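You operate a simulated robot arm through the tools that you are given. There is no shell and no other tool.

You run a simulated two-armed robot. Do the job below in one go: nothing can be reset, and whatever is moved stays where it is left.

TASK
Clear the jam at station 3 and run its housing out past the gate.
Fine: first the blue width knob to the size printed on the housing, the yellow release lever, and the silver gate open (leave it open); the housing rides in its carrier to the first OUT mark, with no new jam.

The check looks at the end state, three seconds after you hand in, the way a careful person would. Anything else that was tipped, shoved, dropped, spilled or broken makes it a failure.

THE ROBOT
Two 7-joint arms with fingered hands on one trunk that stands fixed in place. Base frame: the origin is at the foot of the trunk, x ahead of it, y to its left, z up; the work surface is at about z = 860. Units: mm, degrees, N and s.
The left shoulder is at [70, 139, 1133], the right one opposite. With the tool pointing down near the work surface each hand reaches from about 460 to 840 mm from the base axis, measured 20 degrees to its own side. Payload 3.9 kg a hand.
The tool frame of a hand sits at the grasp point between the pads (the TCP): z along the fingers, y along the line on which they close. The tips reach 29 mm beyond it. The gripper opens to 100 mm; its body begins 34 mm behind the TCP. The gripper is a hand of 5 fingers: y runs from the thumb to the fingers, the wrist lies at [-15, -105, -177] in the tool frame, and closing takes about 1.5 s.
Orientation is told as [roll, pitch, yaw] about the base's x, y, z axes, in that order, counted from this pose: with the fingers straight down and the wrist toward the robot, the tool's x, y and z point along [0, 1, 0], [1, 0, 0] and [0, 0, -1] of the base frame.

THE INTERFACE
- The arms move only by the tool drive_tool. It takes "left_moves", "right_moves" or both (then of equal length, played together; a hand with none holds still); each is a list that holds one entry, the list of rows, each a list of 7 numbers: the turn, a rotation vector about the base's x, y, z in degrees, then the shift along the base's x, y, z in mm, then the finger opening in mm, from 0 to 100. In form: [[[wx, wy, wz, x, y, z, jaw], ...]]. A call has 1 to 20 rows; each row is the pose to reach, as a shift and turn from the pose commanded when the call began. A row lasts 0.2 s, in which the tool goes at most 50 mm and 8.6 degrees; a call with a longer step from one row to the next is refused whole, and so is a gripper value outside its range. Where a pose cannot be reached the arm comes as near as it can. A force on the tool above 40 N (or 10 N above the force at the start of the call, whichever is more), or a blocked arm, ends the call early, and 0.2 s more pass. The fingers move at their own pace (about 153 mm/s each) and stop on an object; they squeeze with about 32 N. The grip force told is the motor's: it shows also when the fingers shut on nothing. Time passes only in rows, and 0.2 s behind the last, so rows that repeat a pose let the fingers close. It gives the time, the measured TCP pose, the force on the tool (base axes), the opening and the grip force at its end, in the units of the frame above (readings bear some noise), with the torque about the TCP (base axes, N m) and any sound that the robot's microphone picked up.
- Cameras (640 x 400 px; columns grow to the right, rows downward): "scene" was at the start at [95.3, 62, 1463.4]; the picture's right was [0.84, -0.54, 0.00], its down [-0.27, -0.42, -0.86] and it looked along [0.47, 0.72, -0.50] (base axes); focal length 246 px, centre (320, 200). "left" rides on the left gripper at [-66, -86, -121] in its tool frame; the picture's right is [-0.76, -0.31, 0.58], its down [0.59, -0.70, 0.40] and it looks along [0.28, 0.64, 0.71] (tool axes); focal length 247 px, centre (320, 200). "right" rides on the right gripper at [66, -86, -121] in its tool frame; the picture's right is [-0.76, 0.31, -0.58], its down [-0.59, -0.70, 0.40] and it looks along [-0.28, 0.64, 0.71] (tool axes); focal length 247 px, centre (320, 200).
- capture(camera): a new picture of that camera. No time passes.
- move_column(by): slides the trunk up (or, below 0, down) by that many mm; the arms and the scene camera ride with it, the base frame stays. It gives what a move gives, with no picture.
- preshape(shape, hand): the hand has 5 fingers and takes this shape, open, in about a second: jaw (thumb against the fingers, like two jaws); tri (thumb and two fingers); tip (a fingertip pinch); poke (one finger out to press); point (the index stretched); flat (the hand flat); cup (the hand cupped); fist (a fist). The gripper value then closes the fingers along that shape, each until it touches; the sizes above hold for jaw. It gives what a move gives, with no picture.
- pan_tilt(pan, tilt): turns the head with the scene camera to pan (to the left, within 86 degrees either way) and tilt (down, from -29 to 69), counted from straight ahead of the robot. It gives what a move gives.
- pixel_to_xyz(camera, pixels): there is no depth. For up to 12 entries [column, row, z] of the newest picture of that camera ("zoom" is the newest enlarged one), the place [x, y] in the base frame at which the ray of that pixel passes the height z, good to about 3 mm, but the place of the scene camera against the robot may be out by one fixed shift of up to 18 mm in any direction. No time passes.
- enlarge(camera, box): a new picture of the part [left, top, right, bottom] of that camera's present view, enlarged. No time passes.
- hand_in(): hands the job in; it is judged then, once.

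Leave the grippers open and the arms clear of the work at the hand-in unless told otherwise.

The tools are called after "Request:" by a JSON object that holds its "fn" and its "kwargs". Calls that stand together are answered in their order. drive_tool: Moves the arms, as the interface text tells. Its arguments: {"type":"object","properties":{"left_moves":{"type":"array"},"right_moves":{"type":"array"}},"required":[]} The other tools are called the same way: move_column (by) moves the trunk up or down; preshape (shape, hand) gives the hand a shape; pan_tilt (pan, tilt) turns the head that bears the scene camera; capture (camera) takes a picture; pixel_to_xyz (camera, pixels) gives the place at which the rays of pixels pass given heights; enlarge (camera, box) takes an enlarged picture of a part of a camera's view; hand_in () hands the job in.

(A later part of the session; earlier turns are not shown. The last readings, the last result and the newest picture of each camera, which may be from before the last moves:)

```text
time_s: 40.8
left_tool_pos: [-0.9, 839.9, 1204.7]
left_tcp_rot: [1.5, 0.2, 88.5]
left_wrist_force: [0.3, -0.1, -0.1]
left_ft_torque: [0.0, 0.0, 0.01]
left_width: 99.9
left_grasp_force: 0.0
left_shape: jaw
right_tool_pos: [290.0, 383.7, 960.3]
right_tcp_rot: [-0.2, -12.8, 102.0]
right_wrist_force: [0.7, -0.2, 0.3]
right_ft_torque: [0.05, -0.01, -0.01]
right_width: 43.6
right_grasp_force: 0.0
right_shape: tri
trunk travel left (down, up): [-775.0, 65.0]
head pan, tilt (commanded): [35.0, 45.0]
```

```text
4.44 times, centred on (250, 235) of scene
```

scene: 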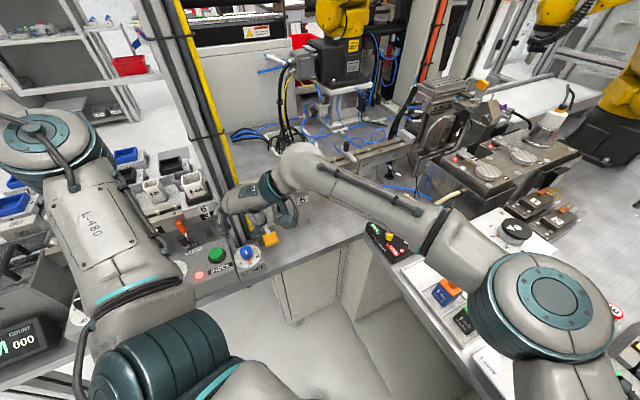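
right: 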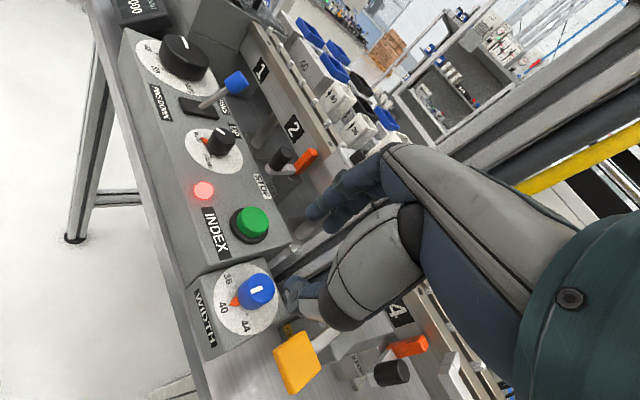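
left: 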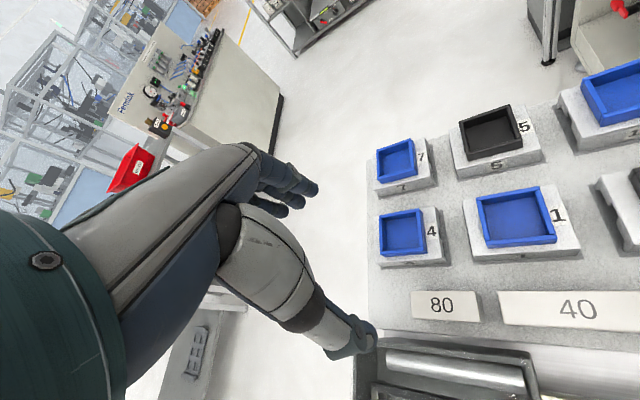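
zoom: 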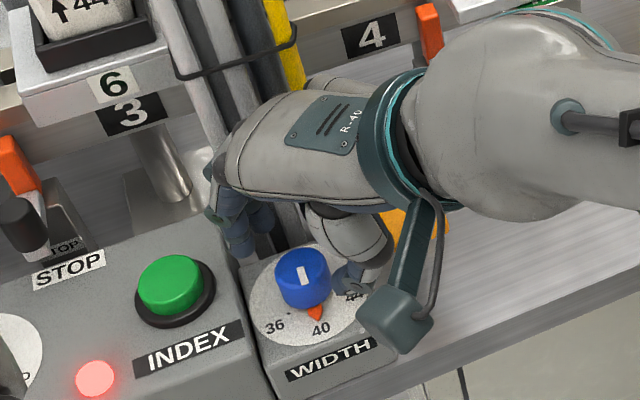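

The knob sits nearly centred, about 3 mm to the +x tool side. I shift that much and lower to TCP z ≈ 935, then check forces before closing.

Request:
{"fn": "drive_tool", "kwargs": {"right_moves": [[[0, 0, 0, -3, -0.5, -8, 44], [0, 0, 0, -3, -0.5, -16, 44], [0, 0, 0, -3, -0.5, -25, 44], [0, 0, 0, -3, -0.5, -25, 44]]]}}

Request:
{"fn": "enlarge", "kwargs": {"camera": "right", "box": [200, 180, 424, 360]}}

Request:
{"fn": "enlarge", "kwargs": {"camera": "scene", "box": [190, 190, 310, 280]}}

```text
time_s: 41.8
left_tool_pos: [-2.3, 834.9, 1206.6]
left_tcp_rot: [1.4, -0.1, 88.5]
left_wrist_force: [0.9, 0.3, 0.1]
left_ft_torque: [0.01, -0.01, -0.01]
left_width: 99.7
left_grasp_force: 0.1
left_shape: jaw
right_tool_pos: [289.5, 380.0, 939.8]
right_tcp_rot: [-0.5, -13.2, 101.8]
right_wrist_force: [2.1, -8.4, 28.7]
right_ft_torque: [-0.96, -0.09, 0.07]
right_width: 46.2
right_grasp_force: 0.0
right_shape: tri
trunk travel left (down, up): [-775.0, 65.0]
head pan, tilt (commanded): [35.0, 45.0]
```

```text
2.22 times, centred on (312, 270) of right
```

zoom: 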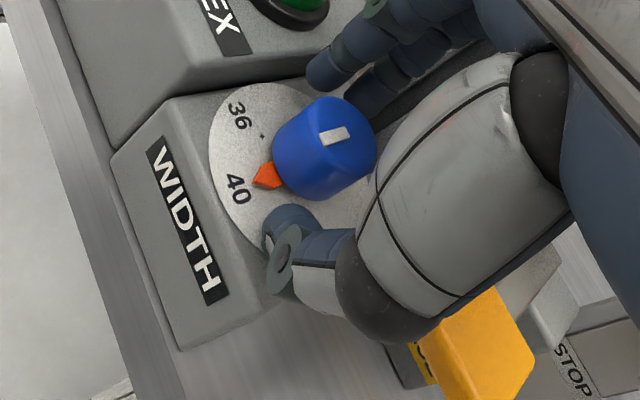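

```text
4.44 times, centred on (250, 235) of scene
```

zoom: 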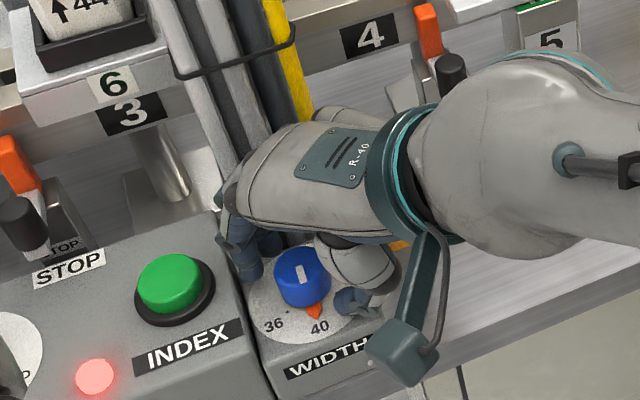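

The force reading (28.7 N up, contact about 21 mm toward the thumb side and 43 mm below TCP) says the thumb tip is on the dial face while the fingers are still at the knob's top edge: the thumb reaches deeper in "tri". I raise the hand and compare "tip" and "jaw" shapes.

Request:
{"fn": "drive_tool", "kwargs": {"right_moves": [[[0, 0, 0, 0, 0, 15, 46], [0, 0, 0, 0, 0, 40, 46], [0, 0, 0, 0, -3, 75, 46], [0, 0, 0, 0, -5, 95, 46], [0, 0, 0, 0, -5, 95, 46]]]}}

Request:
{"fn": "preshape", "kwargs": {"shape": "jaw", "hand": "right"}}

Request:
{"fn": "drive_tool", "kwargs": {"right_moves": [[[0, 0, 0, 0, 0, 0, 44], [0, 0, 0, 0, 0, 0, 44], [0, 0, 0, 0, 0, 0, 44], [0, 0, 0, 0, 0, 0, 44]]]}}

Request:
{"fn": "enlarge", "kwargs": {"camera": "right", "box": [200, 150, 440, 350]}}

Request:
{"fn": "enlarge", "kwargs": {"camera": "scene", "box": [180, 140, 340, 280]}}

```text
time_s: 43.0
left_tool_pos: [-1.0, 838.8, 1204.5]
left_tcp_rot: [1.5, 0.1, 88.4]
left_wrist_force: [0.0, -0.6, -0.2]
left_ft_torque: [-0.02, 0.0, -0.03]
left_width: 100.2
left_grasp_force: 0.0
left_shape: jaw
right_tool_pos: [286.1, 378.1, 1028.2]
right_tcp_rot: [-0.3, -12.8, 102.1]
right_wrist_force: [1.4, 0.4, 0.0]
right_ft_torque: [0.02, 0.01, -0.01]
right_width: 45.3
right_grasp_force: 0.0
right_shape: tri
trunk travel left (down, up): [-775.0, 65.0]
head pan, tilt (commanded): [35.0, 45.0]
```

```text
time_s: 43.9
left_tool_pos: [-0.2, 838.1, 1206.9]
left_tcp_rot: [1.5, 0.0, 88.5]
left_wrist_force: [0.3, 0.7, -0.4]
left_ft_torque: [-0.01, 0.01, 0.02]
left_width: 99.8
left_grasp_force: 0.0
left_shape: jaw
right_tool_pos: [286.0, 375.6, 1027.4]
right_tcp_rot: [-0.3, -12.7, 102.0]
right_wrist_force: [-0.2, -16.4, -1.2]
right_ft_torque: [-0.12, 0.04, -0.48]
right_width: 99.7
right_grasp_force: 0.0
right_shape: jaw
trunk travel left (down, up): [-775.0, 65.0]
head pan, tilt (commanded): [35.0, 45.0]
```

```text
time_s: 44.9
left_tool_pos: [-1.1, 838.2, 1204.3]
left_tcp_rot: [1.5, 0.1, 88.5]
left_wrist_force: [-0.3, -0.3, 0.1]
left_ft_torque: [0.0, 0.01, -0.06]
left_width: 99.9
left_grasp_force: 0.0
left_shape: jaw
right_tool_pos: [286.4, 379.5, 1026.3]
right_tcp_rot: [-0.3, -12.7, 102.0]
right_wrist_force: [-0.3, 0.1, 0.0]
right_ft_torque: [0.01, 0.01, -0.01]
right_width: 44.3
right_grasp_force: 0.0
right_shape: jaw
trunk travel left (down, up): [-775.0, 65.0]
head pan, tilt (commanded): [35.0, 45.0]
```

```text
2.00 times, centred on (320, 250) of right
```

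zoom: 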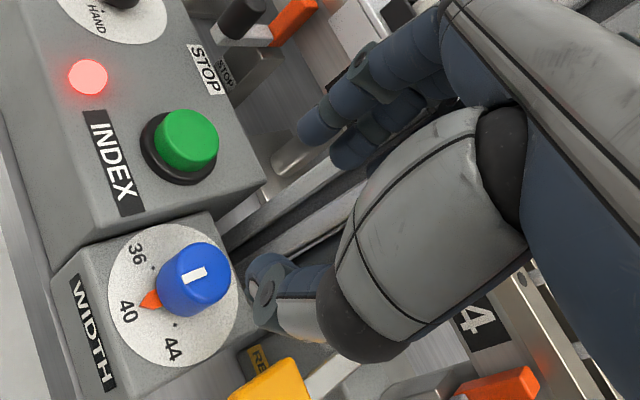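

```text
2.86 times, centred on (260, 210) of scene
```

zoom: 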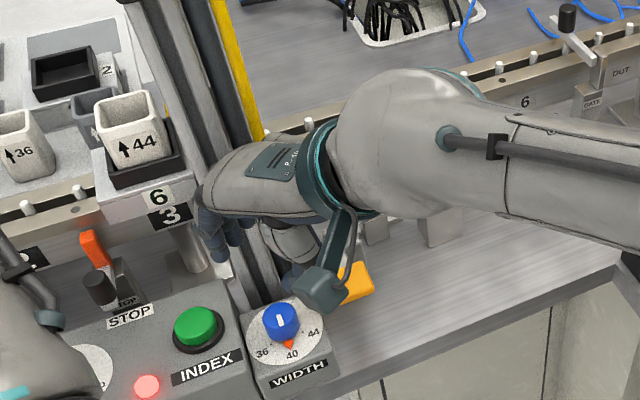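

Opening near the post made a light touch, so I first pull the hand back from the post (−y) and up, then try the "tip" shape there.

Request:
{"fn": "drive_tool", "kwargs": {"right_moves": [[[0, 0, 0, 0, -15, 10, 44], [0, 0, 0, 5, -35, 20, 44], [0, 0, 0, 10, -50, 30, 44]]]}}

Request:
{"fn": "preshape", "kwargs": {"shape": "tip", "hand": "right"}}

Request:
{"fn": "drive_tool", "kwargs": {"right_moves": [[[0, 0, 0, 0, 0, 0, 40], [0, 0, 0, 0, 0, 0, 40], [0, 0, 0, 0, 0, 0, 40], [0, 0, 0, 0, 0, 0, 40]]]}}

Request:
{"fn": "enlarge", "kwargs": {"camera": "right", "box": [200, 150, 440, 350]}}

Request:
{"fn": "enlarge", "kwargs": {"camera": "scene", "box": [180, 140, 340, 280]}}

```text
time_s: 45.7
left_tool_pos: [-0.4, 837.7, 1203.7]
left_tcp_rot: [1.5, 0.1, 88.4]
left_wrist_force: [-0.4, -0.6, 0.5]
left_ft_torque: [-0.02, -0.02, 0.03]
left_width: 99.9
left_grasp_force: 0.0
left_shape: jaw
right_tool_pos: [297.2, 328.2, 1058.0]
right_tcp_rot: [-0.3, -12.9, 102.0]
right_wrist_force: [-0.4, 0.3, -0.1]
right_ft_torque: [0.01, -0.04, 0.02]
right_width: 44.7
right_grasp_force: 0.0
right_shape: jaw
trunk travel left (down, up): [-775.0, 65.0]
head pan, tilt (commanded): [35.0, 45.0]
```

```text
time_s: 46.6
left_tool_pos: [-1.9, 839.6, 1203.7]
left_tcp_rot: [1.5, 0.0, 88.6]
left_wrist_force: [-0.2, -0.2, 0.8]
left_ft_torque: [-0.03, 0.0, -0.01]
left_width: 99.8
left_grasp_force: 0.1
left_shape: jaw
right_tool_pos: [297.2, 329.2, 1059.0]
right_tcp_rot: [-0.2, -12.8, 102.0]
right_wrist_force: [-0.3, 0.6, -0.8]
right_ft_torque: [-0.01, 0.02, -0.01]
right_width: 99.6
right_grasp_force: 0.0
right_shape: tip
trunk travel left (down, up): [-775.0, 65.0]
head pan, tilt (commanded): [35.0, 45.0]
```

```text
time_s: 47.6
left_tool_pos: [-0.5, 839.4, 1204.5]
left_tcp_rot: [1.5, 0.1, 88.6]
left_wrist_force: [0.2, -0.5, -0.3]
left_ft_torque: [0.0, -0.02, -0.01]
left_width: 99.7
left_grasp_force: 0.1
left_shape: jaw
right_tool_pos: [296.8, 328.5, 1058.1]
right_tcp_rot: [-0.3, -12.8, 102.0]
right_wrist_force: [-0.6, -0.7, 0.0]
right_ft_torque: [0.01, -0.01, 0.02]
right_width: 40.6
right_grasp_force: 0.0
right_shape: tip
trunk travel left (down, up): [-775.0, 65.0]
head pan, tilt (commanded): [35.0, 45.0]
```

```text
2.00 times, centred on (320, 250) of right
```

zoom: 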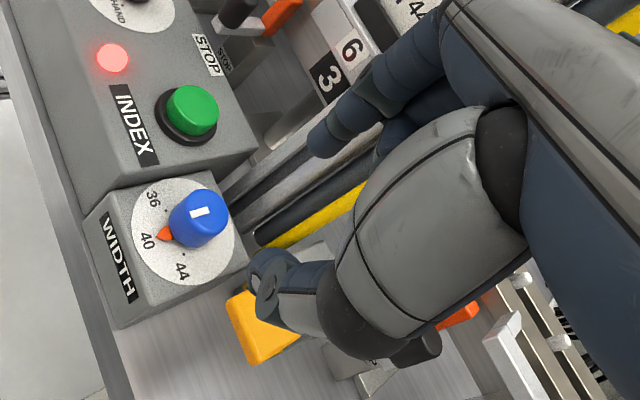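

```text
2.86 times, centred on (260, 210) of scene
```

zoom: 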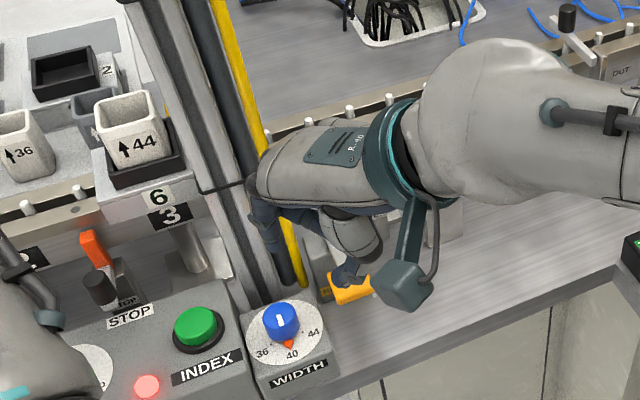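

"tip" keeps just the index and thumb out. A pose with yaw ~130–160° and a slight forward tilt (+6°) should level thumb and index tips and clear post and yellow plate. I turn to yaw 130°, pitch +6° while high up.

Request:
{"fn": "drive_tool", "kwargs": {"right_moves": [[[-3.4, -1.66, 5.5, 0, -3, 6, 42], [-6.8, -3.3, 11, 0, -3, 10, 42], [-10.2, -5, 16.6, 0, -3, 12, 42], [-13.6, -6.6, 22.2, 0, -3, 12, 42], [-17.05, -8.32, 27.7, 0, -3, 12, 42], [-17.05, -8.32, 27.7, 0, -3, 12, 42]]]}}

Request:
{"fn": "capture", "kwargs": {"camera": "right"}}

Request:
{"fn": "capture", "kwargs": {"camera": "scene"}}

```text
time_s: 49.0
left_tool_pos: [1.3, 840.3, 1203.9]
left_tcp_rot: [1.5, 0.1, 88.5]
left_wrist_force: [0.2, 0.2, 0.1]
left_ft_torque: [0.01, 0.01, -0.03]
left_width: 100.1
left_grasp_force: 0.0
left_shape: jaw
right_tool_pos: [312.2, 320.6, 1080.2]
right_tcp_rot: [-1.2, 3.1, 125.6]
right_wrist_force: [0.0, 0.3, 0.2]
right_ft_torque: [0.02, -0.01, 0.03]
right_width: 41.7
right_grasp_force: 0.1
right_shape: tip
right hand out of reach, approached as far as the arm can: row 5, 6
trunk travel left (down, up): [-775.0, 65.0]
head pan, tilt (commanded): [35.0, 45.0]
```

```text
taken
```

right: 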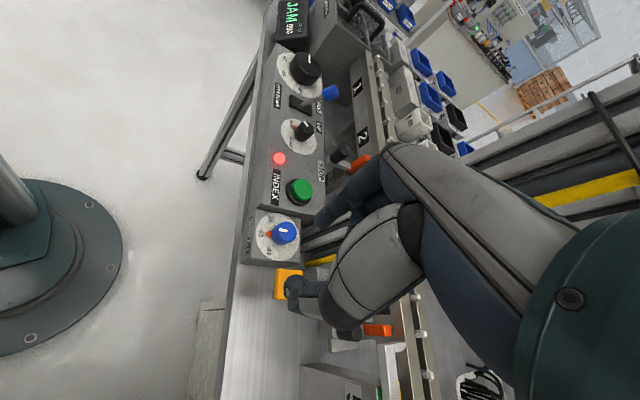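

```text
taken
```

scene: 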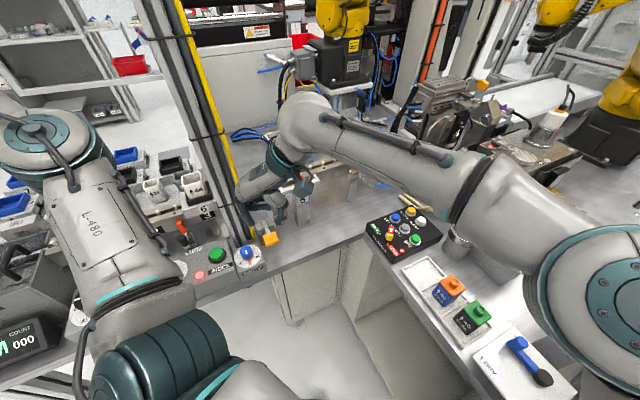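

The turn stopped at about pitch +3°, yaw 126°. That may suffice. I move over the knob at z ≈ 1010 keeping this orientation.

Request:
{"fn": "drive_tool", "kwargs": {"right_moves": [[[0, 0, 0, -4, 12, -10, 42], [0, 0, 0, -8, 26, -20, 42], [0, 0, 0, -12, 40, -30, 42], [0, 0, 0, -17, 55, -45, 42], [0, 0, 0, -22, 70, -60, 42], [0, 0, 0, -22, 70, -70, 42], [0, 0, 0, -22, 70, -70, 42]]]}}

Request:
{"fn": "enlarge", "kwargs": {"camera": "right", "box": [200, 150, 440, 350]}}

Request:
{"fn": "enlarge", "kwargs": {"camera": "scene", "box": [180, 140, 340, 280]}}

```text
time_s: 50.6
left_tool_pos: [-0.8, 839.6, 1203.8]
left_tcp_rot: [1.4, 0.1, 88.5]
left_wrist_force: [-1.0, 0.4, 0.7]
left_ft_torque: [-0.03, -0.01, 0.01]
left_width: 99.7
left_grasp_force: 0.1
left_shape: jaw
right_tool_pos: [297.4, 330.8, 1066.3]
right_tcp_rot: [-0.8, 4.1, 126.9]
right_wrist_force: [-0.1, -0.3, 0.2]
right_ft_torque: [0.0, 0.0, -0.01]
right_width: 41.9
right_grasp_force: 0.0
right_shape: tip
right hand out of reach, approached as far as the arm can: row 1, 2, 3, 4, 5, 6, 7
trunk travel left (down, up): [-775.0, 65.0]
head pan, tilt (commanded): [35.0, 45.0]
```

```text
2.00 times, centred on (320, 250) of right
```

zoom: 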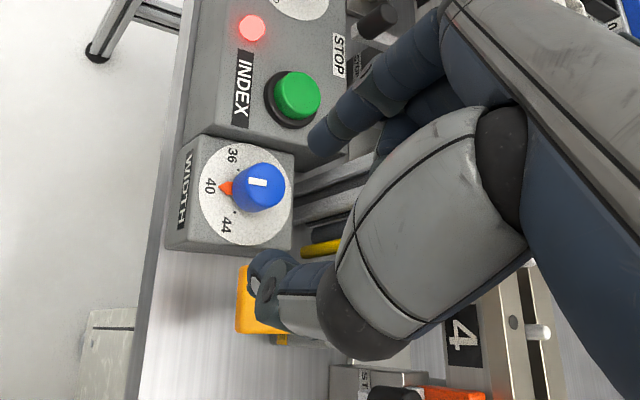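

```text
2.86 times, centred on (260, 210) of scene
```

zoom: 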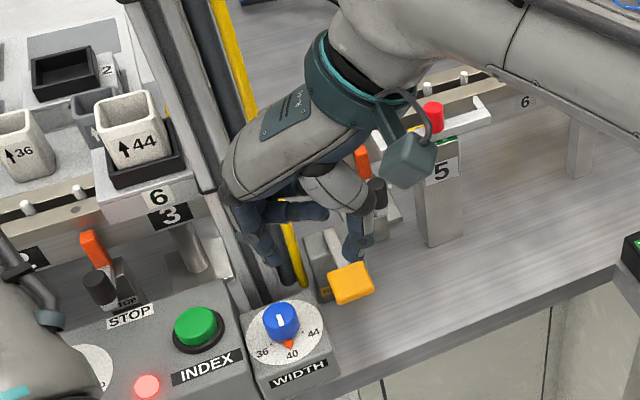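

The arm is at a joint limit in that tilt. I try a nearly level pitch (−3°) with yaw 120°, moving over the knob.

Request:
{"fn": "drive_tool", "kwargs": {"right_moves": [[[2, 1.6, -2.4, 0, 8, 0, 42], [4, 3.2, -4.8, -3, 18, -10, 42], [5.5, 4.5, -6.9, -6, 30, -20, 42], [5.5, 4.5, -6.9, -8, 42, -32, 42], [5.5, 4.5, -6.9, -8, 50, -45, 42], [5.5, 4.5, -6.9, -8, 50, -45, 42]]]}}

Request:
{"fn": "capture", "kwargs": {"camera": "scene"}}

Request:
{"fn": "enlarge", "kwargs": {"camera": "right", "box": [200, 150, 440, 350]}}

```text
time_s: 52.0
left_tool_pos: [1.9, 839.4, 1204.6]
left_tcp_rot: [1.7, 0.1, 88.6]
left_wrist_force: [0.1, -0.2, -0.3]
left_ft_torque: [0.0, 0.03, 0.02]
left_width: 99.9
left_grasp_force: 0.0
left_shape: jaw
right_tool_pos: [318.5, 356.4, 1015.3]
right_tcp_rot: [-0.1, -3.0, 119.9]
right_wrist_force: [0.1, -0.1, -0.3]
right_ft_torque: [0.02, 0.02, 0.03]
right_width: 41.7
right_grasp_force: 0.0
right_shape: tip
right hand out of reach, approached as far as the arm can: row 3, 4, 5, 6
trunk travel left (down, up): [-775.0, 65.0]
head pan, tilt (commanded): [35.0, 45.0]
```

```text
taken
```

scene: 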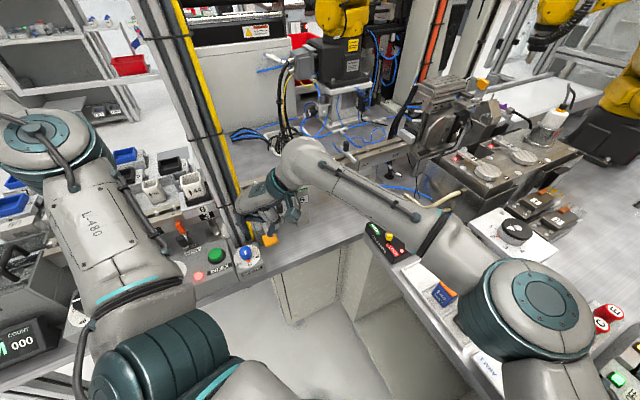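

```text
2.00 times, centred on (320, 250) of right
```

zoom: 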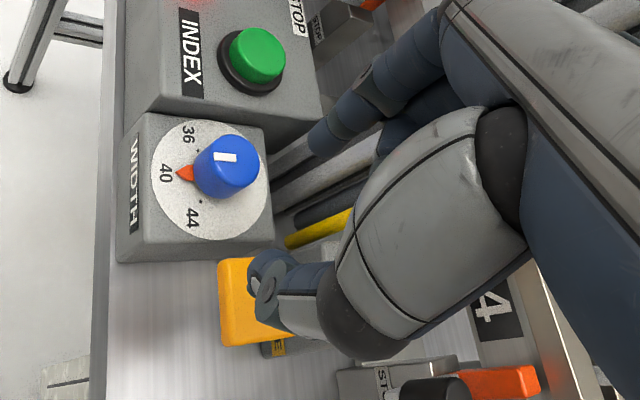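

The wrist flexion seems to be the limit. Raising the trunk by 60 mm brings the elbow up and should relieve the wrist; both hands are in free air, so I raise it.

Request:
{"fn": "move_column", "kwargs": {"by": 60}}

Request:
{"fn": "drive_tool", "kwargs": {"right_moves": [[[0, 0, 0, -6, 5, -12, 42], [0, 0, 0, -12, 10, -25, 42], [0, 0, 0, -18, 15, -40, 42], [0, 0, 0, -24, 20, -50, 42], [0, 0, 0, -28, 25, -60, 42], [0, 0, 0, -28, 25, -60, 42]]]}}

Request:
{"fn": "enlarge", "kwargs": {"camera": "right", "box": [200, 150, 440, 350]}}

```text
time_s: 53.0
left_tool_pos: [-0.7, 838.7, 1264.1]
left_tcp_rot: [1.6, 0.1, 88.5]
left_wrist_force: [-0.1, 0.1, -0.1]
left_ft_torque: [0.0, -0.02, -0.01]
left_width: 100.0
left_grasp_force: 0.1
left_shape: jaw
right_tool_pos: [316.3, 355.7, 1078.2]
right_tcp_rot: [-0.1, -2.9, 120.0]
right_wrist_force: [0.4, 0.4, 0.2]
right_ft_torque: [0.03, -0.02, -0.02]
right_width: 41.9
right_grasp_force: 0.0
right_shape: tip
trunk travel left (down, up): [-835.0, 5.0]
head pan, tilt (commanded): [35.0, 45.0]
```

```text
time_s: 54.4
left_tool_pos: [-1.1, 838.3, 1265.5]
left_tcp_rot: [1.6, 0.1, 88.5]
left_wrist_force: [0.1, -0.4, -0.2]
left_ft_torque: [0.02, -0.02, 0.01]
left_width: 100.0
left_grasp_force: 0.0
left_shape: jaw
right_tool_pos: [303.2, 359.9, 1024.4]
right_tcp_rot: [-0.2, -3.0, 119.9]
right_wrist_force: [0.1, 0.0, 0.0]
right_ft_torque: [-0.02, 0.01, 0.0]
right_width: 41.7
right_grasp_force: 0.1
right_shape: tip
right hand out of reach, approached as far as the arm can: row 1, 2, 3, 4, 5, 6
trunk travel left (down, up): [-835.0, 5.0]
head pan, tilt (commanded): [35.0, 45.0]
```

```text
2.00 times, centred on (320, 250) of right
```

zoom: 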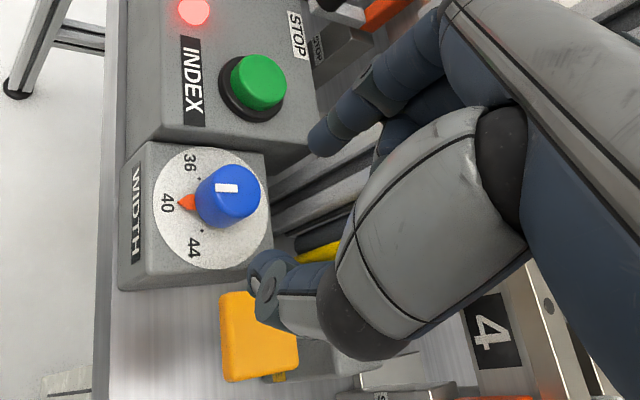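

Better but still 20 mm short. A smaller yaw should reach further: I go to yaw ~105°, pitch −6°, toward (289, 382).

Request:
{"fn": "drive_tool", "kwargs": {"right_moves": [[[1, 0.5, -5, -3, 5, 0, 42], [2, 1, -10, -6, 10, 0, 42], [2.7, 1.3, -15, -10, 16, 0, 42], [2.7, 1.3, -15, -14, 22, -8, 42], [2.7, 1.3, -15, -14, 22, -16, 42], [2.7, 1.3, -15, -14, 22, -16, 42]]]}}

Request:
{"fn": "enlarge", "kwargs": {"camera": "right", "box": [200, 150, 440, 350]}}

Request:
{"fn": "enlarge", "kwargs": {"camera": "scene", "box": [180, 180, 340, 300]}}

```text
time_s: 55.8
left_tool_pos: [-1.7, 839.0, 1264.2]
left_tcp_rot: [1.5, 0.1, 88.5]
left_wrist_force: [1.0, -0.8, 0.3]
left_ft_torque: [-0.02, -0.01, 0.01]
left_width: 99.8
left_grasp_force: 0.0
left_shape: jaw
right_tool_pos: [290.9, 384.5, 1009.4]
right_tcp_rot: [0.0, -6.0, 104.8]
right_wrist_force: [-0.1, -0.4, 0.2]
right_ft_torque: [-0.01, -0.02, -0.03]
right_width: 41.7
right_grasp_force: 0.1
right_shape: tip
trunk travel left (down, up): [-835.0, 5.0]
head pan, tilt (commanded): [35.0, 45.0]
```

```text
2.00 times, centred on (320, 250) of right
```

zoom: 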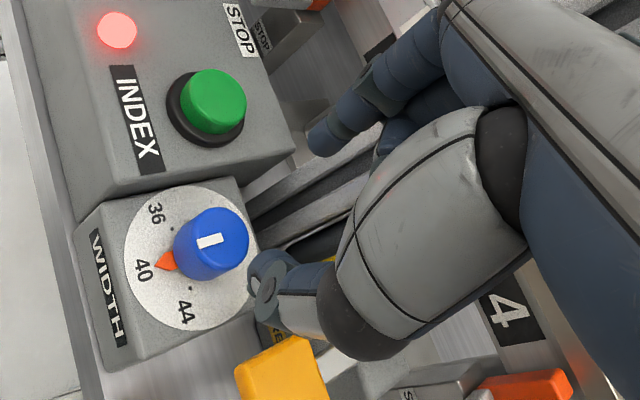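

```text
3.33 times, centred on (260, 240) of scene
```

zoom: 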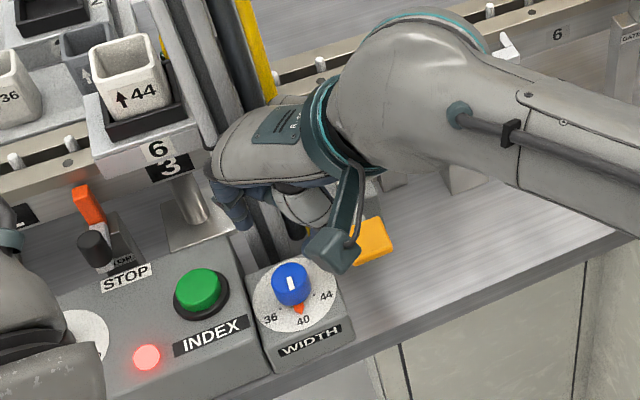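

That reached fully with no force. Now I try pitch 0° at yaw ~95°, watching for post contact.

Request:
{"fn": "drive_tool", "kwargs": {"right_moves": [[[-2, -0.3, -3.3, 0, -1, 0, 42], [-4, -0.6, -6.6, 0, -2, 0, 42], [-5.9, -1, -10, 0, -3, 0, 42], [-5.9, -1, -10, 0, -3, 0, 42]]]}}

Request:
{"fn": "enlarge", "kwargs": {"camera": "scene", "box": [180, 180, 340, 300]}}

```text
time_s: 56.8
left_tool_pos: [-0.3, 839.1, 1263.6]
left_tcp_rot: [1.5, 0.1, 88.5]
left_wrist_force: [-0.3, 0.2, 0.1]
left_ft_torque: [-0.02, -0.01, 0.03]
left_width: 99.9
left_grasp_force: 0.0
left_shape: jaw
right_tool_pos: [305.5, 375.1, 1008.3]
right_tcp_rot: [0.1, 0.0, 94.8]
right_wrist_force: [0.4, 0.3, 0.4]
right_ft_torque: [-0.03, 0.0, 0.0]
right_width: 41.7
right_grasp_force: 0.1
right_shape: tip
right hand out of reach, approached as far as the arm can: row 2, 3, 4
trunk travel left (down, up): [-835.0, 5.0]
head pan, tilt (commanded): [35.0, 45.0]
```

```text
3.33 times, centred on (260, 240) of scene
```

zoom: 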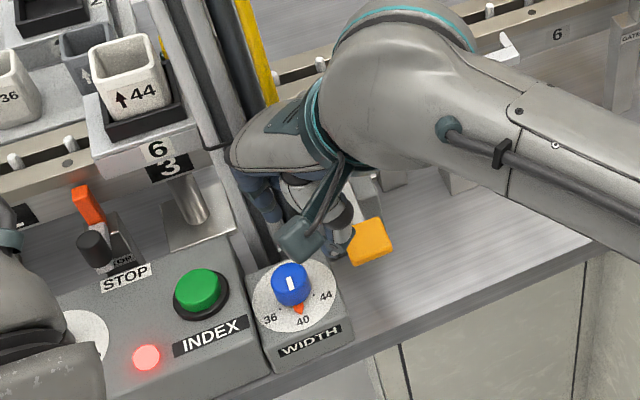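

Pitch 0 falls ~15 mm short. I settle on pitch −5°, yaw 98°, and lower over the knob to z ≈ 962, where the reach should be easier.

Request:
{"fn": "drive_tool", "kwargs": {"right_moves": [[[2.5, 0.2, 1.5, -4, 3, -5, 42], [5, 0.5, 3, -8, 7, -15, 42], [5, 0.5, 3, -12, 10, -28, 42], [5, 0.5, 3, -12, 10.5, -40, 42], [5, 0.5, 3, -12, 10.5, -46, 42], [5, 0.5, 3, -12, 10.5, -46, 42]]]}}

Request:
{"fn": "enlarge", "kwargs": {"camera": "right", "box": [200, 170, 440, 370]}}

Request:
{"fn": "enlarge", "kwargs": {"camera": "scene", "box": [200, 200, 320, 290]}}

```text
time_s: 58.2
left_tool_pos: [-0.6, 838.9, 1263.6]
left_tcp_rot: [1.4, 0.1, 88.4]
left_wrist_force: [0.0, 0.2, 0.3]
left_ft_torque: [-0.01, 0.0, 0.02]
left_width: 100.0
left_grasp_force: 0.0
left_shape: jaw
right_tool_pos: [293.0, 386.2, 962.9]
right_tcp_rot: [0.0, -4.9, 97.8]
right_wrist_force: [0.7, -0.5, -0.5]
right_ft_torque: [0.02, 0.01, 0.01]
right_width: 41.7
right_grasp_force: 0.1
right_shape: tip
trunk travel left (down, up): [-835.0, 5.0]
head pan, tilt (commanded): [35.0, 45.0]
```

```text
2.00 times, centred on (320, 270) of right
```

zoom: 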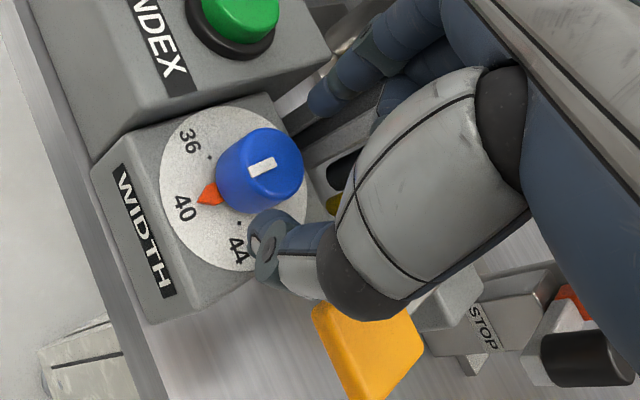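

```text
4.44 times, centred on (260, 245) of scene
```

zoom: 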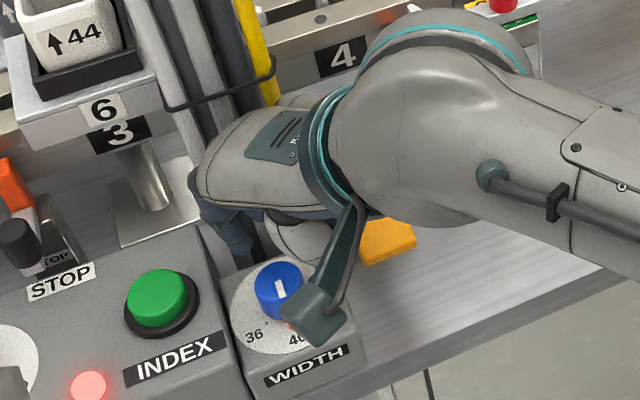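

Reached with no force. The pinch line in "tip" passes about 4 mm right of the knob centre, so I shift (−4, −0.5) and lower to z ≈ 939, watching the force.

Request:
{"fn": "drive_tool", "kwargs": {"right_moves": [[[0, 0, 0, -4, -0.5, -8, 42], [0, 0, 0, -4, -0.5, -16, 42], [0, 0, 0, -4, -0.5, -24, 42], [0, 0, 0, -4, -0.5, -24, 42]]]}}

Request:
{"fn": "enlarge", "kwargs": {"camera": "right", "box": [200, 170, 440, 370]}}

Request:
{"fn": "enlarge", "kwargs": {"camera": "scene", "box": [200, 200, 320, 290]}}

```text
time_s: 59.2
left_tool_pos: [-0.6, 839.0, 1264.3]
left_tcp_rot: [1.6, 0.1, 88.5]
left_wrist_force: [0.6, 0.2, 1.0]
left_ft_torque: [-0.04, 0.0, 0.0]
left_width: 99.8
left_grasp_force: 0.0
left_shape: jaw
right_tool_pos: [287.7, 385.5, 939.9]
right_tcp_rot: [0.0, -5.0, 97.9]
right_wrist_force: [-0.1, 0.2, 0.8]
right_ft_torque: [-0.02, -0.02, 0.0]
right_width: 41.8
right_grasp_force: 0.0
right_shape: tip
trunk travel left (down, up): [-835.0, 5.0]
head pan, tilt (commanded): [35.0, 45.0]
```

```text
2.00 times, centred on (320, 270) of right
```

zoom: 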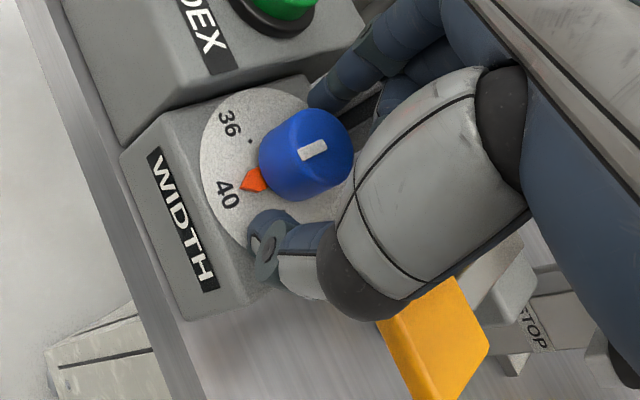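

```text
4.44 times, centred on (260, 245) of scene
```

zoom: 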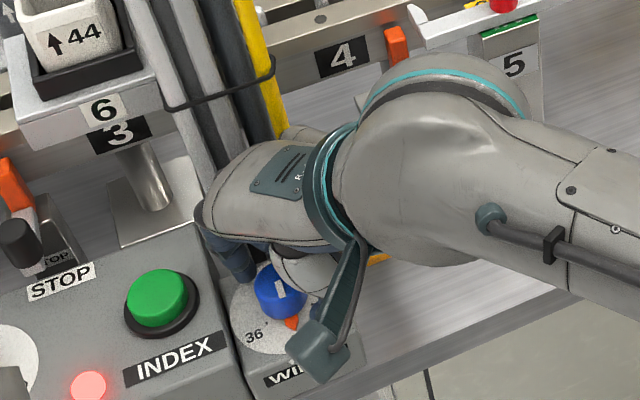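

No contact, and the knob lies between index tip and thumb. I go 4 mm lower, then close onto the knob and read the grip.

Request:
{"fn": "drive_tool", "kwargs": {"right_moves": [[[0, 0, 0, 0, 0, -4, 42], [0, 0, 0, 0, 0, -4, 38], [0, 0, 0, 0, 0, -4, 34], [0, 0, 0, 0, 0, -4, 30], [0, 0, 0, 0, 0, -4, 24], [0, 0, 0, 0, 0, -4, 20]]]}}

Request:
{"fn": "enlarge", "kwargs": {"camera": "right", "box": [200, 170, 440, 370]}}

```text
time_s: 60.6
left_tool_pos: [-3.0, 836.1, 1266.6]
left_tcp_rot: [1.6, -0.1, 88.6]
left_wrist_force: [0.1, -0.1, -0.5]
left_ft_torque: [0.01, 0.0, 0.02]
left_width: 99.8
left_grasp_force: 0.1
left_shape: jaw
right_tool_pos: [287.1, 383.5, 938.8]
right_tcp_rot: [-0.2, -5.3, 98.0]
right_wrist_force: [2.1, -5.2, 28.6]
right_ft_torque: [-1.07, -0.05, 0.04]
right_width: 27.6
right_grasp_force: 0.2
right_shape: tip
trunk travel left (down, up): [-835.0, 5.0]
head pan, tilt (commanded): [35.0, 45.0]
```

```text
2.00 times, centred on (320, 270) of right
```

zoom: 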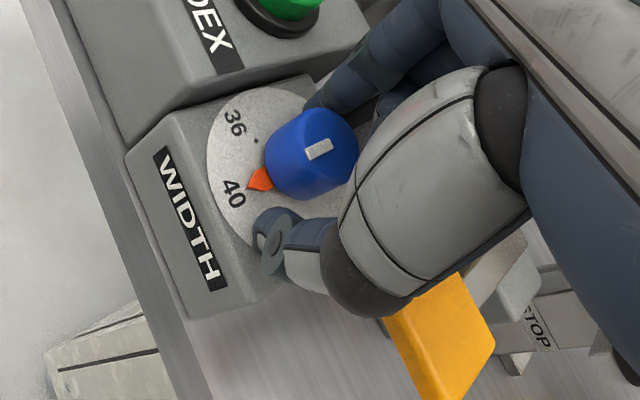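

The thumb tip touches the dial (28.6 N), so I raise by 3 mm and continue closing firmly to see if the knob is gripped.

Request:
{"fn": "drive_tool", "kwargs": {"right_moves": [[[0, 0, 0, 0, 0, 3, 20], [0, 0, 0, 0, 0, 4, 10], [0, 0, 0, 0, 0, 4, 0], [0, 0, 0, 0, 0, 4, 0], [0, 0, 0, 0, 0, 4, 0], [0, 0, 0, 0, 0, 4, 0]]]}}

Request:
{"fn": "enlarge", "kwargs": {"camera": "right", "box": [200, 170, 440, 370]}}

Request:
{"fn": "enlarge", "kwargs": {"camera": "scene", "box": [200, 200, 320, 290]}}

```text
time_s: 62.0
left_tool_pos: [-2.6, 839.2, 1263.9]
left_tcp_rot: [1.5, 0.1, 88.5]
left_wrist_force: [0.3, 0.9, 0.4]
left_ft_torque: [-0.02, -0.03, -0.02]
left_width: 100.0
left_grasp_force: 0.1
left_shape: jaw
right_tool_pos: [289.1, 385.8, 936.9]
right_tcp_rot: [0.0, -4.8, 98.0]
right_wrist_force: [-2.7, -2.5, -7.0]
right_ft_torque: [-0.25, 0.01, -0.02]
right_width: 24.7
right_grasp_force: 32.1
right_shape: tip
trunk travel left (down, up): [-835.0, 5.0]
head pan, tilt (commanded): [35.0, 45.0]
```

```text
2.00 times, centred on (320, 270) of right
```

zoom: 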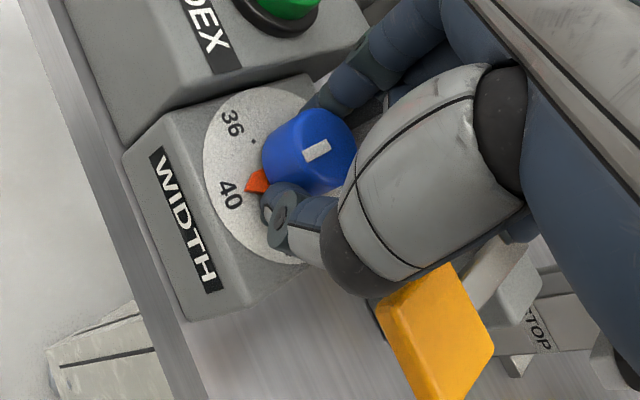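

```text
4.44 times, centred on (260, 245) of scene
```

zoom: 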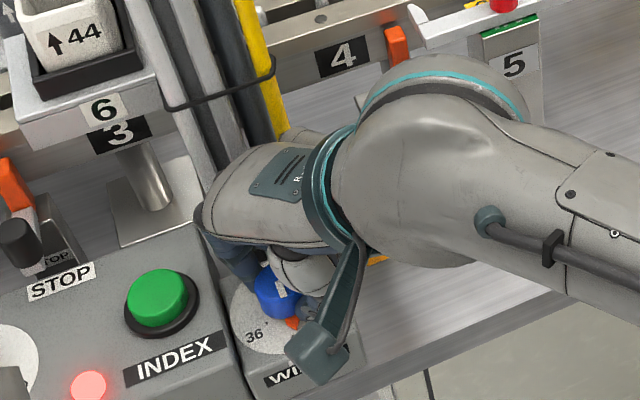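

The knob is held (32 N, 24.7 mm). I turn +24° about z in small steps around the knob axis and then check force and picture.

Request:
{"fn": "drive_tool", "kwargs": {"right_moves": [[[0, 0, 6, 0.2, 0, 0, 0], [0, 0, 12, 0.4, 0.1, 0, 0], [0, 0, 18, 0.6, 0.1, 0, 0], [0, 0, 24, 0.7, 0.2, 0, 0], [0, 0, 24, 0.7, 0.2, 0, 0]]]}}

Request:
{"fn": "enlarge", "kwargs": {"camera": "right", "box": [200, 170, 440, 370]}}

Request:
{"fn": "enlarge", "kwargs": {"camera": "scene", "box": [200, 200, 320, 290]}}

```text
time_s: 63.2
left_tool_pos: [0.8, 840.8, 1264.0]
left_tcp_rot: [1.6, 0.1, 88.5]
left_wrist_force: [0.2, 1.1, 0.2]
left_ft_torque: [-0.01, 0.02, 0.0]
left_width: 100.0
left_grasp_force: 0.0
left_shape: jaw
right_tool_pos: [303.8, 358.9, 942.5]
right_tcp_rot: [0.1, -5.0, 121.7]
right_wrist_force: [-0.4, -0.4, -0.2]
right_ft_torque: [-0.02, 0.02, 0.02]
right_width: 22.2
right_grasp_force: 31.9
right_shape: tip
right hand out of reach, approached as far as the arm can: row 1, 2, 3, 4, 5
trunk travel left (down, up): [-835.0, 5.0]
head pan, tilt (commanded): [35.0, 45.0]
```

```text
2.00 times, centred on (320, 270) of right
```

zoom: 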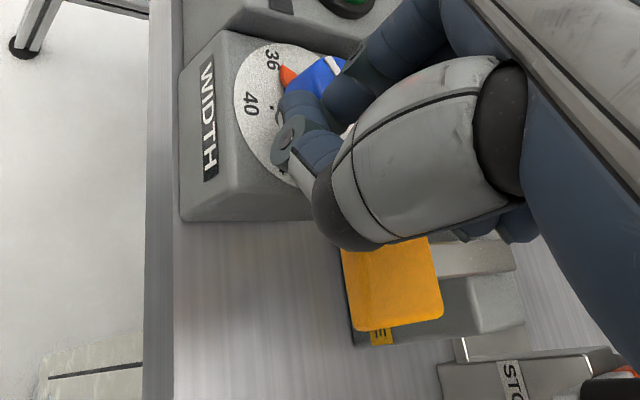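

```text
4.44 times, centred on (260, 245) of scene
```

zoom: 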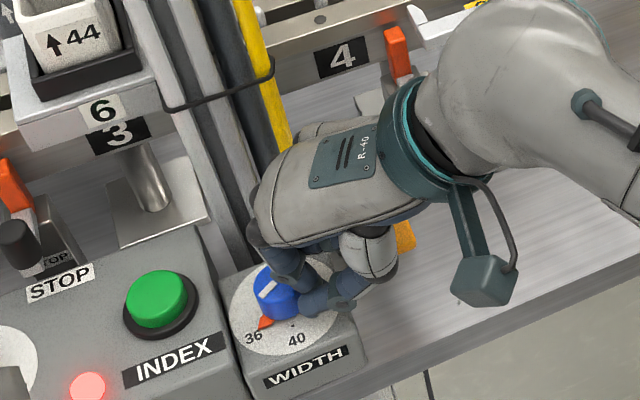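

The hand slid off (out of reach at that yaw) and dragged the knob toward 36 instead. The knob turns easily by friction. I release gently and lift away to re-plan.

Request:
{"fn": "drive_tool", "kwargs": {"right_moves": [[[0, 0, 0, 0, 0, 0, 20], [0, 0, 0, 0, 0, 0, 34], [0, 0, 0, 0, 0, 4, 40], [0, 0, 0, 0, 0, 20, 40], [0, 0, 0, 0, 0, 50, 40], [0, 0, 0, 0, 0, 75, 40], [0, 0, 0, 0, 0, 75, 40]]]}}

Request:
{"fn": "preshape", "kwargs": {"shape": "poke", "hand": "right"}}

Request:
{"fn": "capture", "kwargs": {"camera": "right"}}

Request:
{"fn": "enlarge", "kwargs": {"camera": "scene", "box": [200, 180, 320, 290]}}

```text
time_s: 64.8
left_tool_pos: [-0.8, 840.9, 1264.0]
left_tcp_rot: [1.5, 0.1, 88.5]
left_wrist_force: [-0.4, -0.1, -0.2]
left_ft_torque: [0.0, 0.0, 0.0]
left_width: 99.7
left_grasp_force: 0.0
left_shape: jaw
right_tool_pos: [298.1, 358.5, 1016.9]
right_tcp_rot: [-0.1, -5.1, 121.9]
right_wrist_force: [0.8, -0.1, -0.3]
right_ft_torque: [0.0, 0.02, 0.03]
right_width: 39.4
right_grasp_force: 0.1
right_shape: tip
trunk travel left (down, up): [-835.0, 5.0]
head pan, tilt (commanded): [35.0, 45.0]
```

```text
time_s: 65.7
left_tool_pos: [-1.0, 838.9, 1265.4]
left_tcp_rot: [1.5, 0.1, 88.5]
left_wrist_force: [-0.3, -1.1, -0.4]
left_ft_torque: [-0.02, -0.03, -0.03]
left_width: 100.1
left_grasp_force: 0.0
left_shape: jaw
right_tool_pos: [299.1, 359.9, 1016.9]
right_tcp_rot: [0.0, -5.0, 121.9]
right_wrist_force: [0.1, 1.0, -0.4]
right_ft_torque: [0.02, 0.03, 0.03]
right_width: 0.3
right_grasp_force: 0.2
right_shape: poke
trunk travel left (down, up): [-835.0, 5.0]
head pan, tilt (commanded): [35.0, 45.0]
```

```text
taken
```

right: 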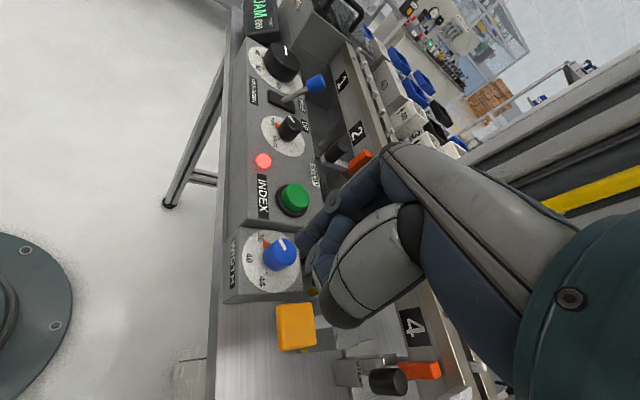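

```text
3.64 times, centred on (260, 235) of scene
```

zoom: 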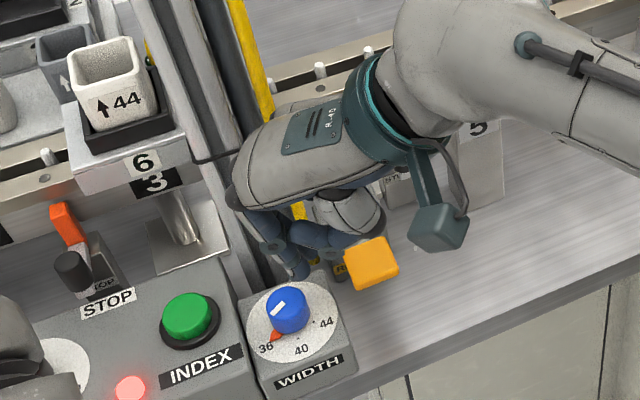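

The pointer now shows 36, so it needs about +120° to 44. I look at the "poke" finger in the right camera.

Request:
{"fn": "enlarge", "kwargs": {"camera": "right", "box": [240, 170, 432, 330]}}

Request:
{"fn": "preshape", "kwargs": {"shape": "point", "hand": "right"}}

Request:
{"fn": "enlarge", "kwargs": {"camera": "right", "box": [240, 170, 432, 330]}}

Request:
{"fn": "enlarge", "kwargs": {"camera": "scene", "box": [200, 180, 320, 290]}}

```text
2.50 times, centred on (336, 250) of right
```

zoom: 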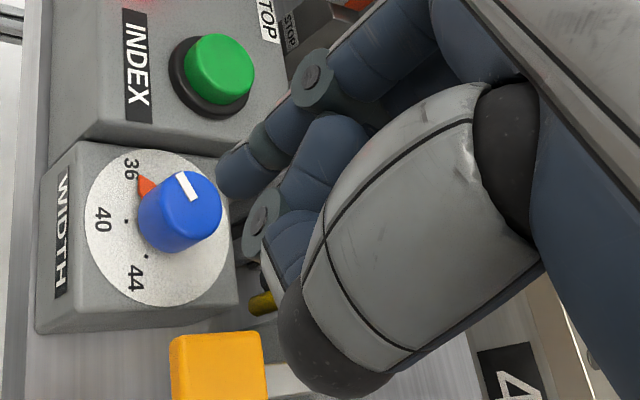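

```text
time_s: 66.6
left_tool_pos: [-0.6, 838.7, 1264.4]
left_tcp_rot: [1.5, 0.1, 88.5]
left_wrist_force: [0.3, -0.4, -0.4]
left_ft_torque: [-0.01, 0.01, -0.01]
left_width: 99.9
left_grasp_force: 0.1
left_shape: jaw
right_tool_pos: [298.5, 358.9, 1017.0]
right_tcp_rot: [0.0, -5.1, 121.9]
right_wrist_force: [0.6, 0.1, -0.5]
right_ft_torque: [0.01, 0.02, 0.0]
right_width: 0.0
right_grasp_force: 0.1
right_shape: point
trunk travel left (down, up): [-835.0, 5.0]
head pan, tilt (commanded): [35.0, 45.0]
```

```text
2.50 times, centred on (336, 250) of right
```

zoom: 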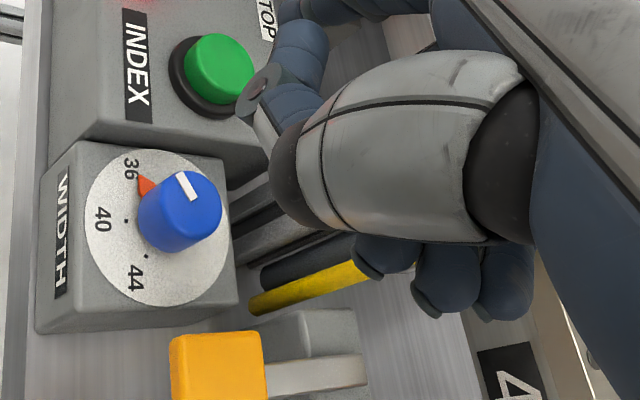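

```text
3.64 times, centred on (260, 235) of scene
```

zoom: 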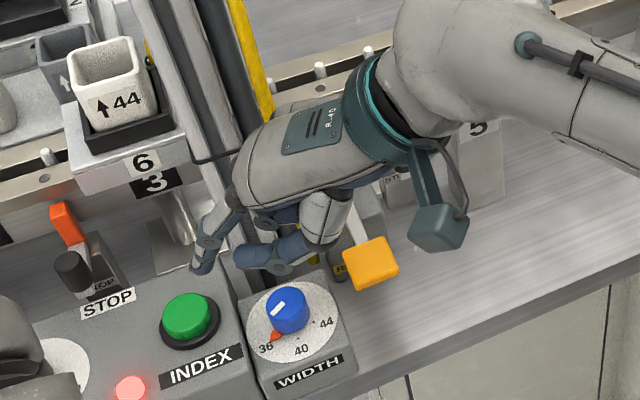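

"poke" puts one index tip straight below the TCP, which suits pressing on the knob's top off-centre and circling it by friction. I set poke again and go to yaw 100° above the knob.

Request:
{"fn": "preshape", "kwargs": {"shape": "poke", "hand": "right"}}

Request:
{"fn": "drive_tool", "kwargs": {"right_moves": [[[0.2, 0, -6, 0, 3, 0, 0], [0.5, 0.1, -12, 0, 8, -5, 0], [0.7, 0.2, -18, 0, 14, -12, 0], [0.9, 0.3, -22, 0, 21, -20, 0], [0.9, 0.3, -22, 0, 21, -40, 0], [0.9, 0.3, -22, 0, 21, -40, 0]]]}}

Request:
{"fn": "enlarge", "kwargs": {"camera": "right", "box": [240, 170, 432, 330]}}

Request:
{"fn": "enlarge", "kwargs": {"camera": "scene", "box": [200, 200, 320, 290]}}

```text
time_s: 67.5
left_tool_pos: [-0.4, 839.3, 1264.7]
left_tcp_rot: [1.5, 0.1, 88.4]
left_wrist_force: [-0.5, -0.7, 0.2]
left_ft_torque: [-0.01, 0.01, -0.01]
left_width: 99.8
left_grasp_force: 0.1
left_shape: jaw
right_tool_pos: [298.6, 358.7, 1017.5]
right_tcp_rot: [-0.1, -5.0, 121.9]
right_wrist_force: [0.1, -0.1, -0.4]
right_ft_torque: [-0.03, -0.01, 0.0]
right_width: 0.0
right_grasp_force: 0.1
right_shape: poke
trunk travel left (down, up): [-835.0, 5.0]
head pan, tilt (commanded): [35.0, 45.0]
```

```text
time_s: 68.9
left_tool_pos: [-1.4, 839.4, 1264.3]
left_tcp_rot: [1.5, 0.1, 88.5]
left_wrist_force: [0.2, -0.2, -0.8]
left_ft_torque: [0.01, 0.0, -0.02]
left_width: 99.9
left_grasp_force: 0.0
left_shape: jaw
right_tool_pos: [298.7, 379.8, 978.2]
right_tcp_rot: [0.0, -6.1, 99.9]
right_wrist_force: [0.3, -0.1, -0.7]
right_ft_torque: [0.0, 0.0, 0.03]
right_width: 0.0
right_grasp_force: 0.2
right_shape: poke
trunk travel left (down, up): [-835.0, 5.0]
head pan, tilt (commanded): [35.0, 45.0]
```

```text
2.50 times, centred on (336, 250) of right
```

zoom: 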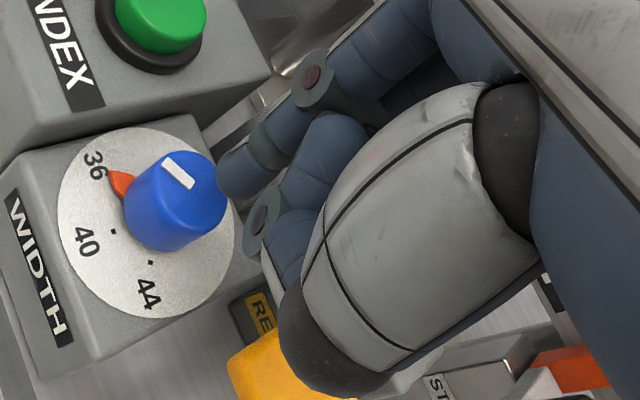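

```text
4.44 times, centred on (260, 245) of scene
```

zoom: 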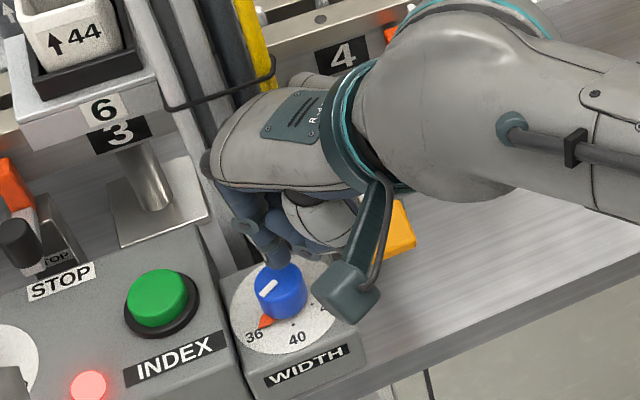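

The tip is close above the knob's top. I shift the tip to the knob's right-front part (about +7, −6 from its centre) and lower in small steps to feel the top.

Request:
{"fn": "drive_tool", "kwargs": {"right_moves": [[[0, 0, 0, 3.4, -2.8, -8, 0], [0, 0, 0, 3.4, -2.8, -18, 0], [0, 0, 0, 3.4, -2.8, -25, 0], [0, 0, 0, 3.4, -2.8, -28, 0], [0, 0, 0, 3.4, -2.8, -31, 0], [0, 0, 0, 3.4, -2.8, -31, 0]]]}}

Request:
{"fn": "enlarge", "kwargs": {"camera": "right", "box": [240, 170, 432, 330]}}

Request:
{"fn": "enlarge", "kwargs": {"camera": "scene", "box": [220, 220, 300, 280]}}

```text
time_s: 70.0
left_tool_pos: [-1.8, 838.6, 1264.1]
left_tcp_rot: [1.5, 0.2, 88.6]
left_wrist_force: [-0.3, 0.5, -0.4]
left_ft_torque: [0.0, 0.01, 0.03]
left_width: 100.0
left_grasp_force: 0.1
left_shape: jaw
right_tool_pos: [303.4, 380.9, 956.5]
right_tcp_rot: [0.3, -7.2, 99.3]
right_wrist_force: [-2.4, -3.0, 18.9]
right_ft_torque: [0.02, 0.24, 0.05]
right_width: 0.0
right_grasp_force: 0.0
right_shape: poke
trunk travel left (down, up): [-835.0, 5.0]
head pan, tilt (commanded): [35.0, 45.0]
stopped in row 5 (right hand): the force on the tool passed its limit at 44 N (the readings are from after the stop); the commanded pose is now the measured one
```

```text
2.50 times, centred on (336, 250) of right
```

zoom: 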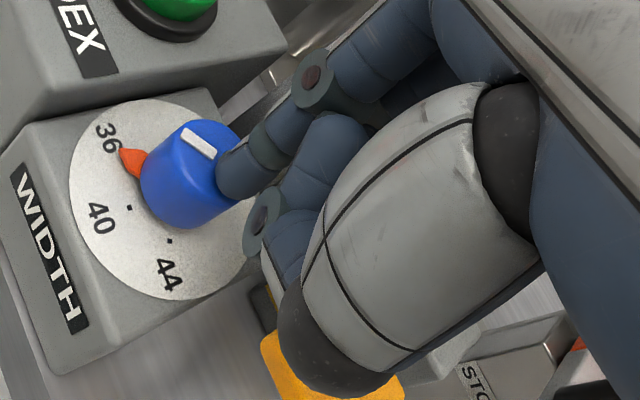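

```text
6.67 times, centred on (260, 250) of scene
```

zoom: 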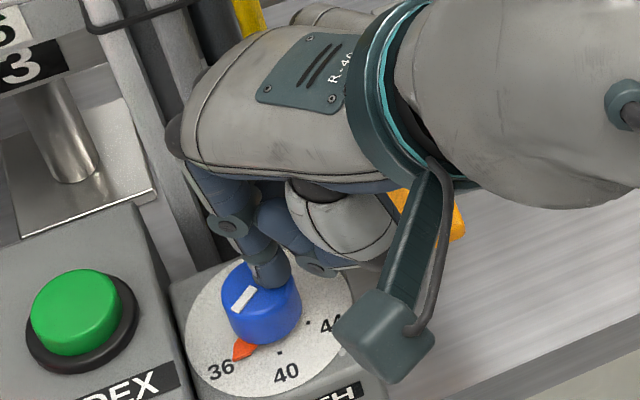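

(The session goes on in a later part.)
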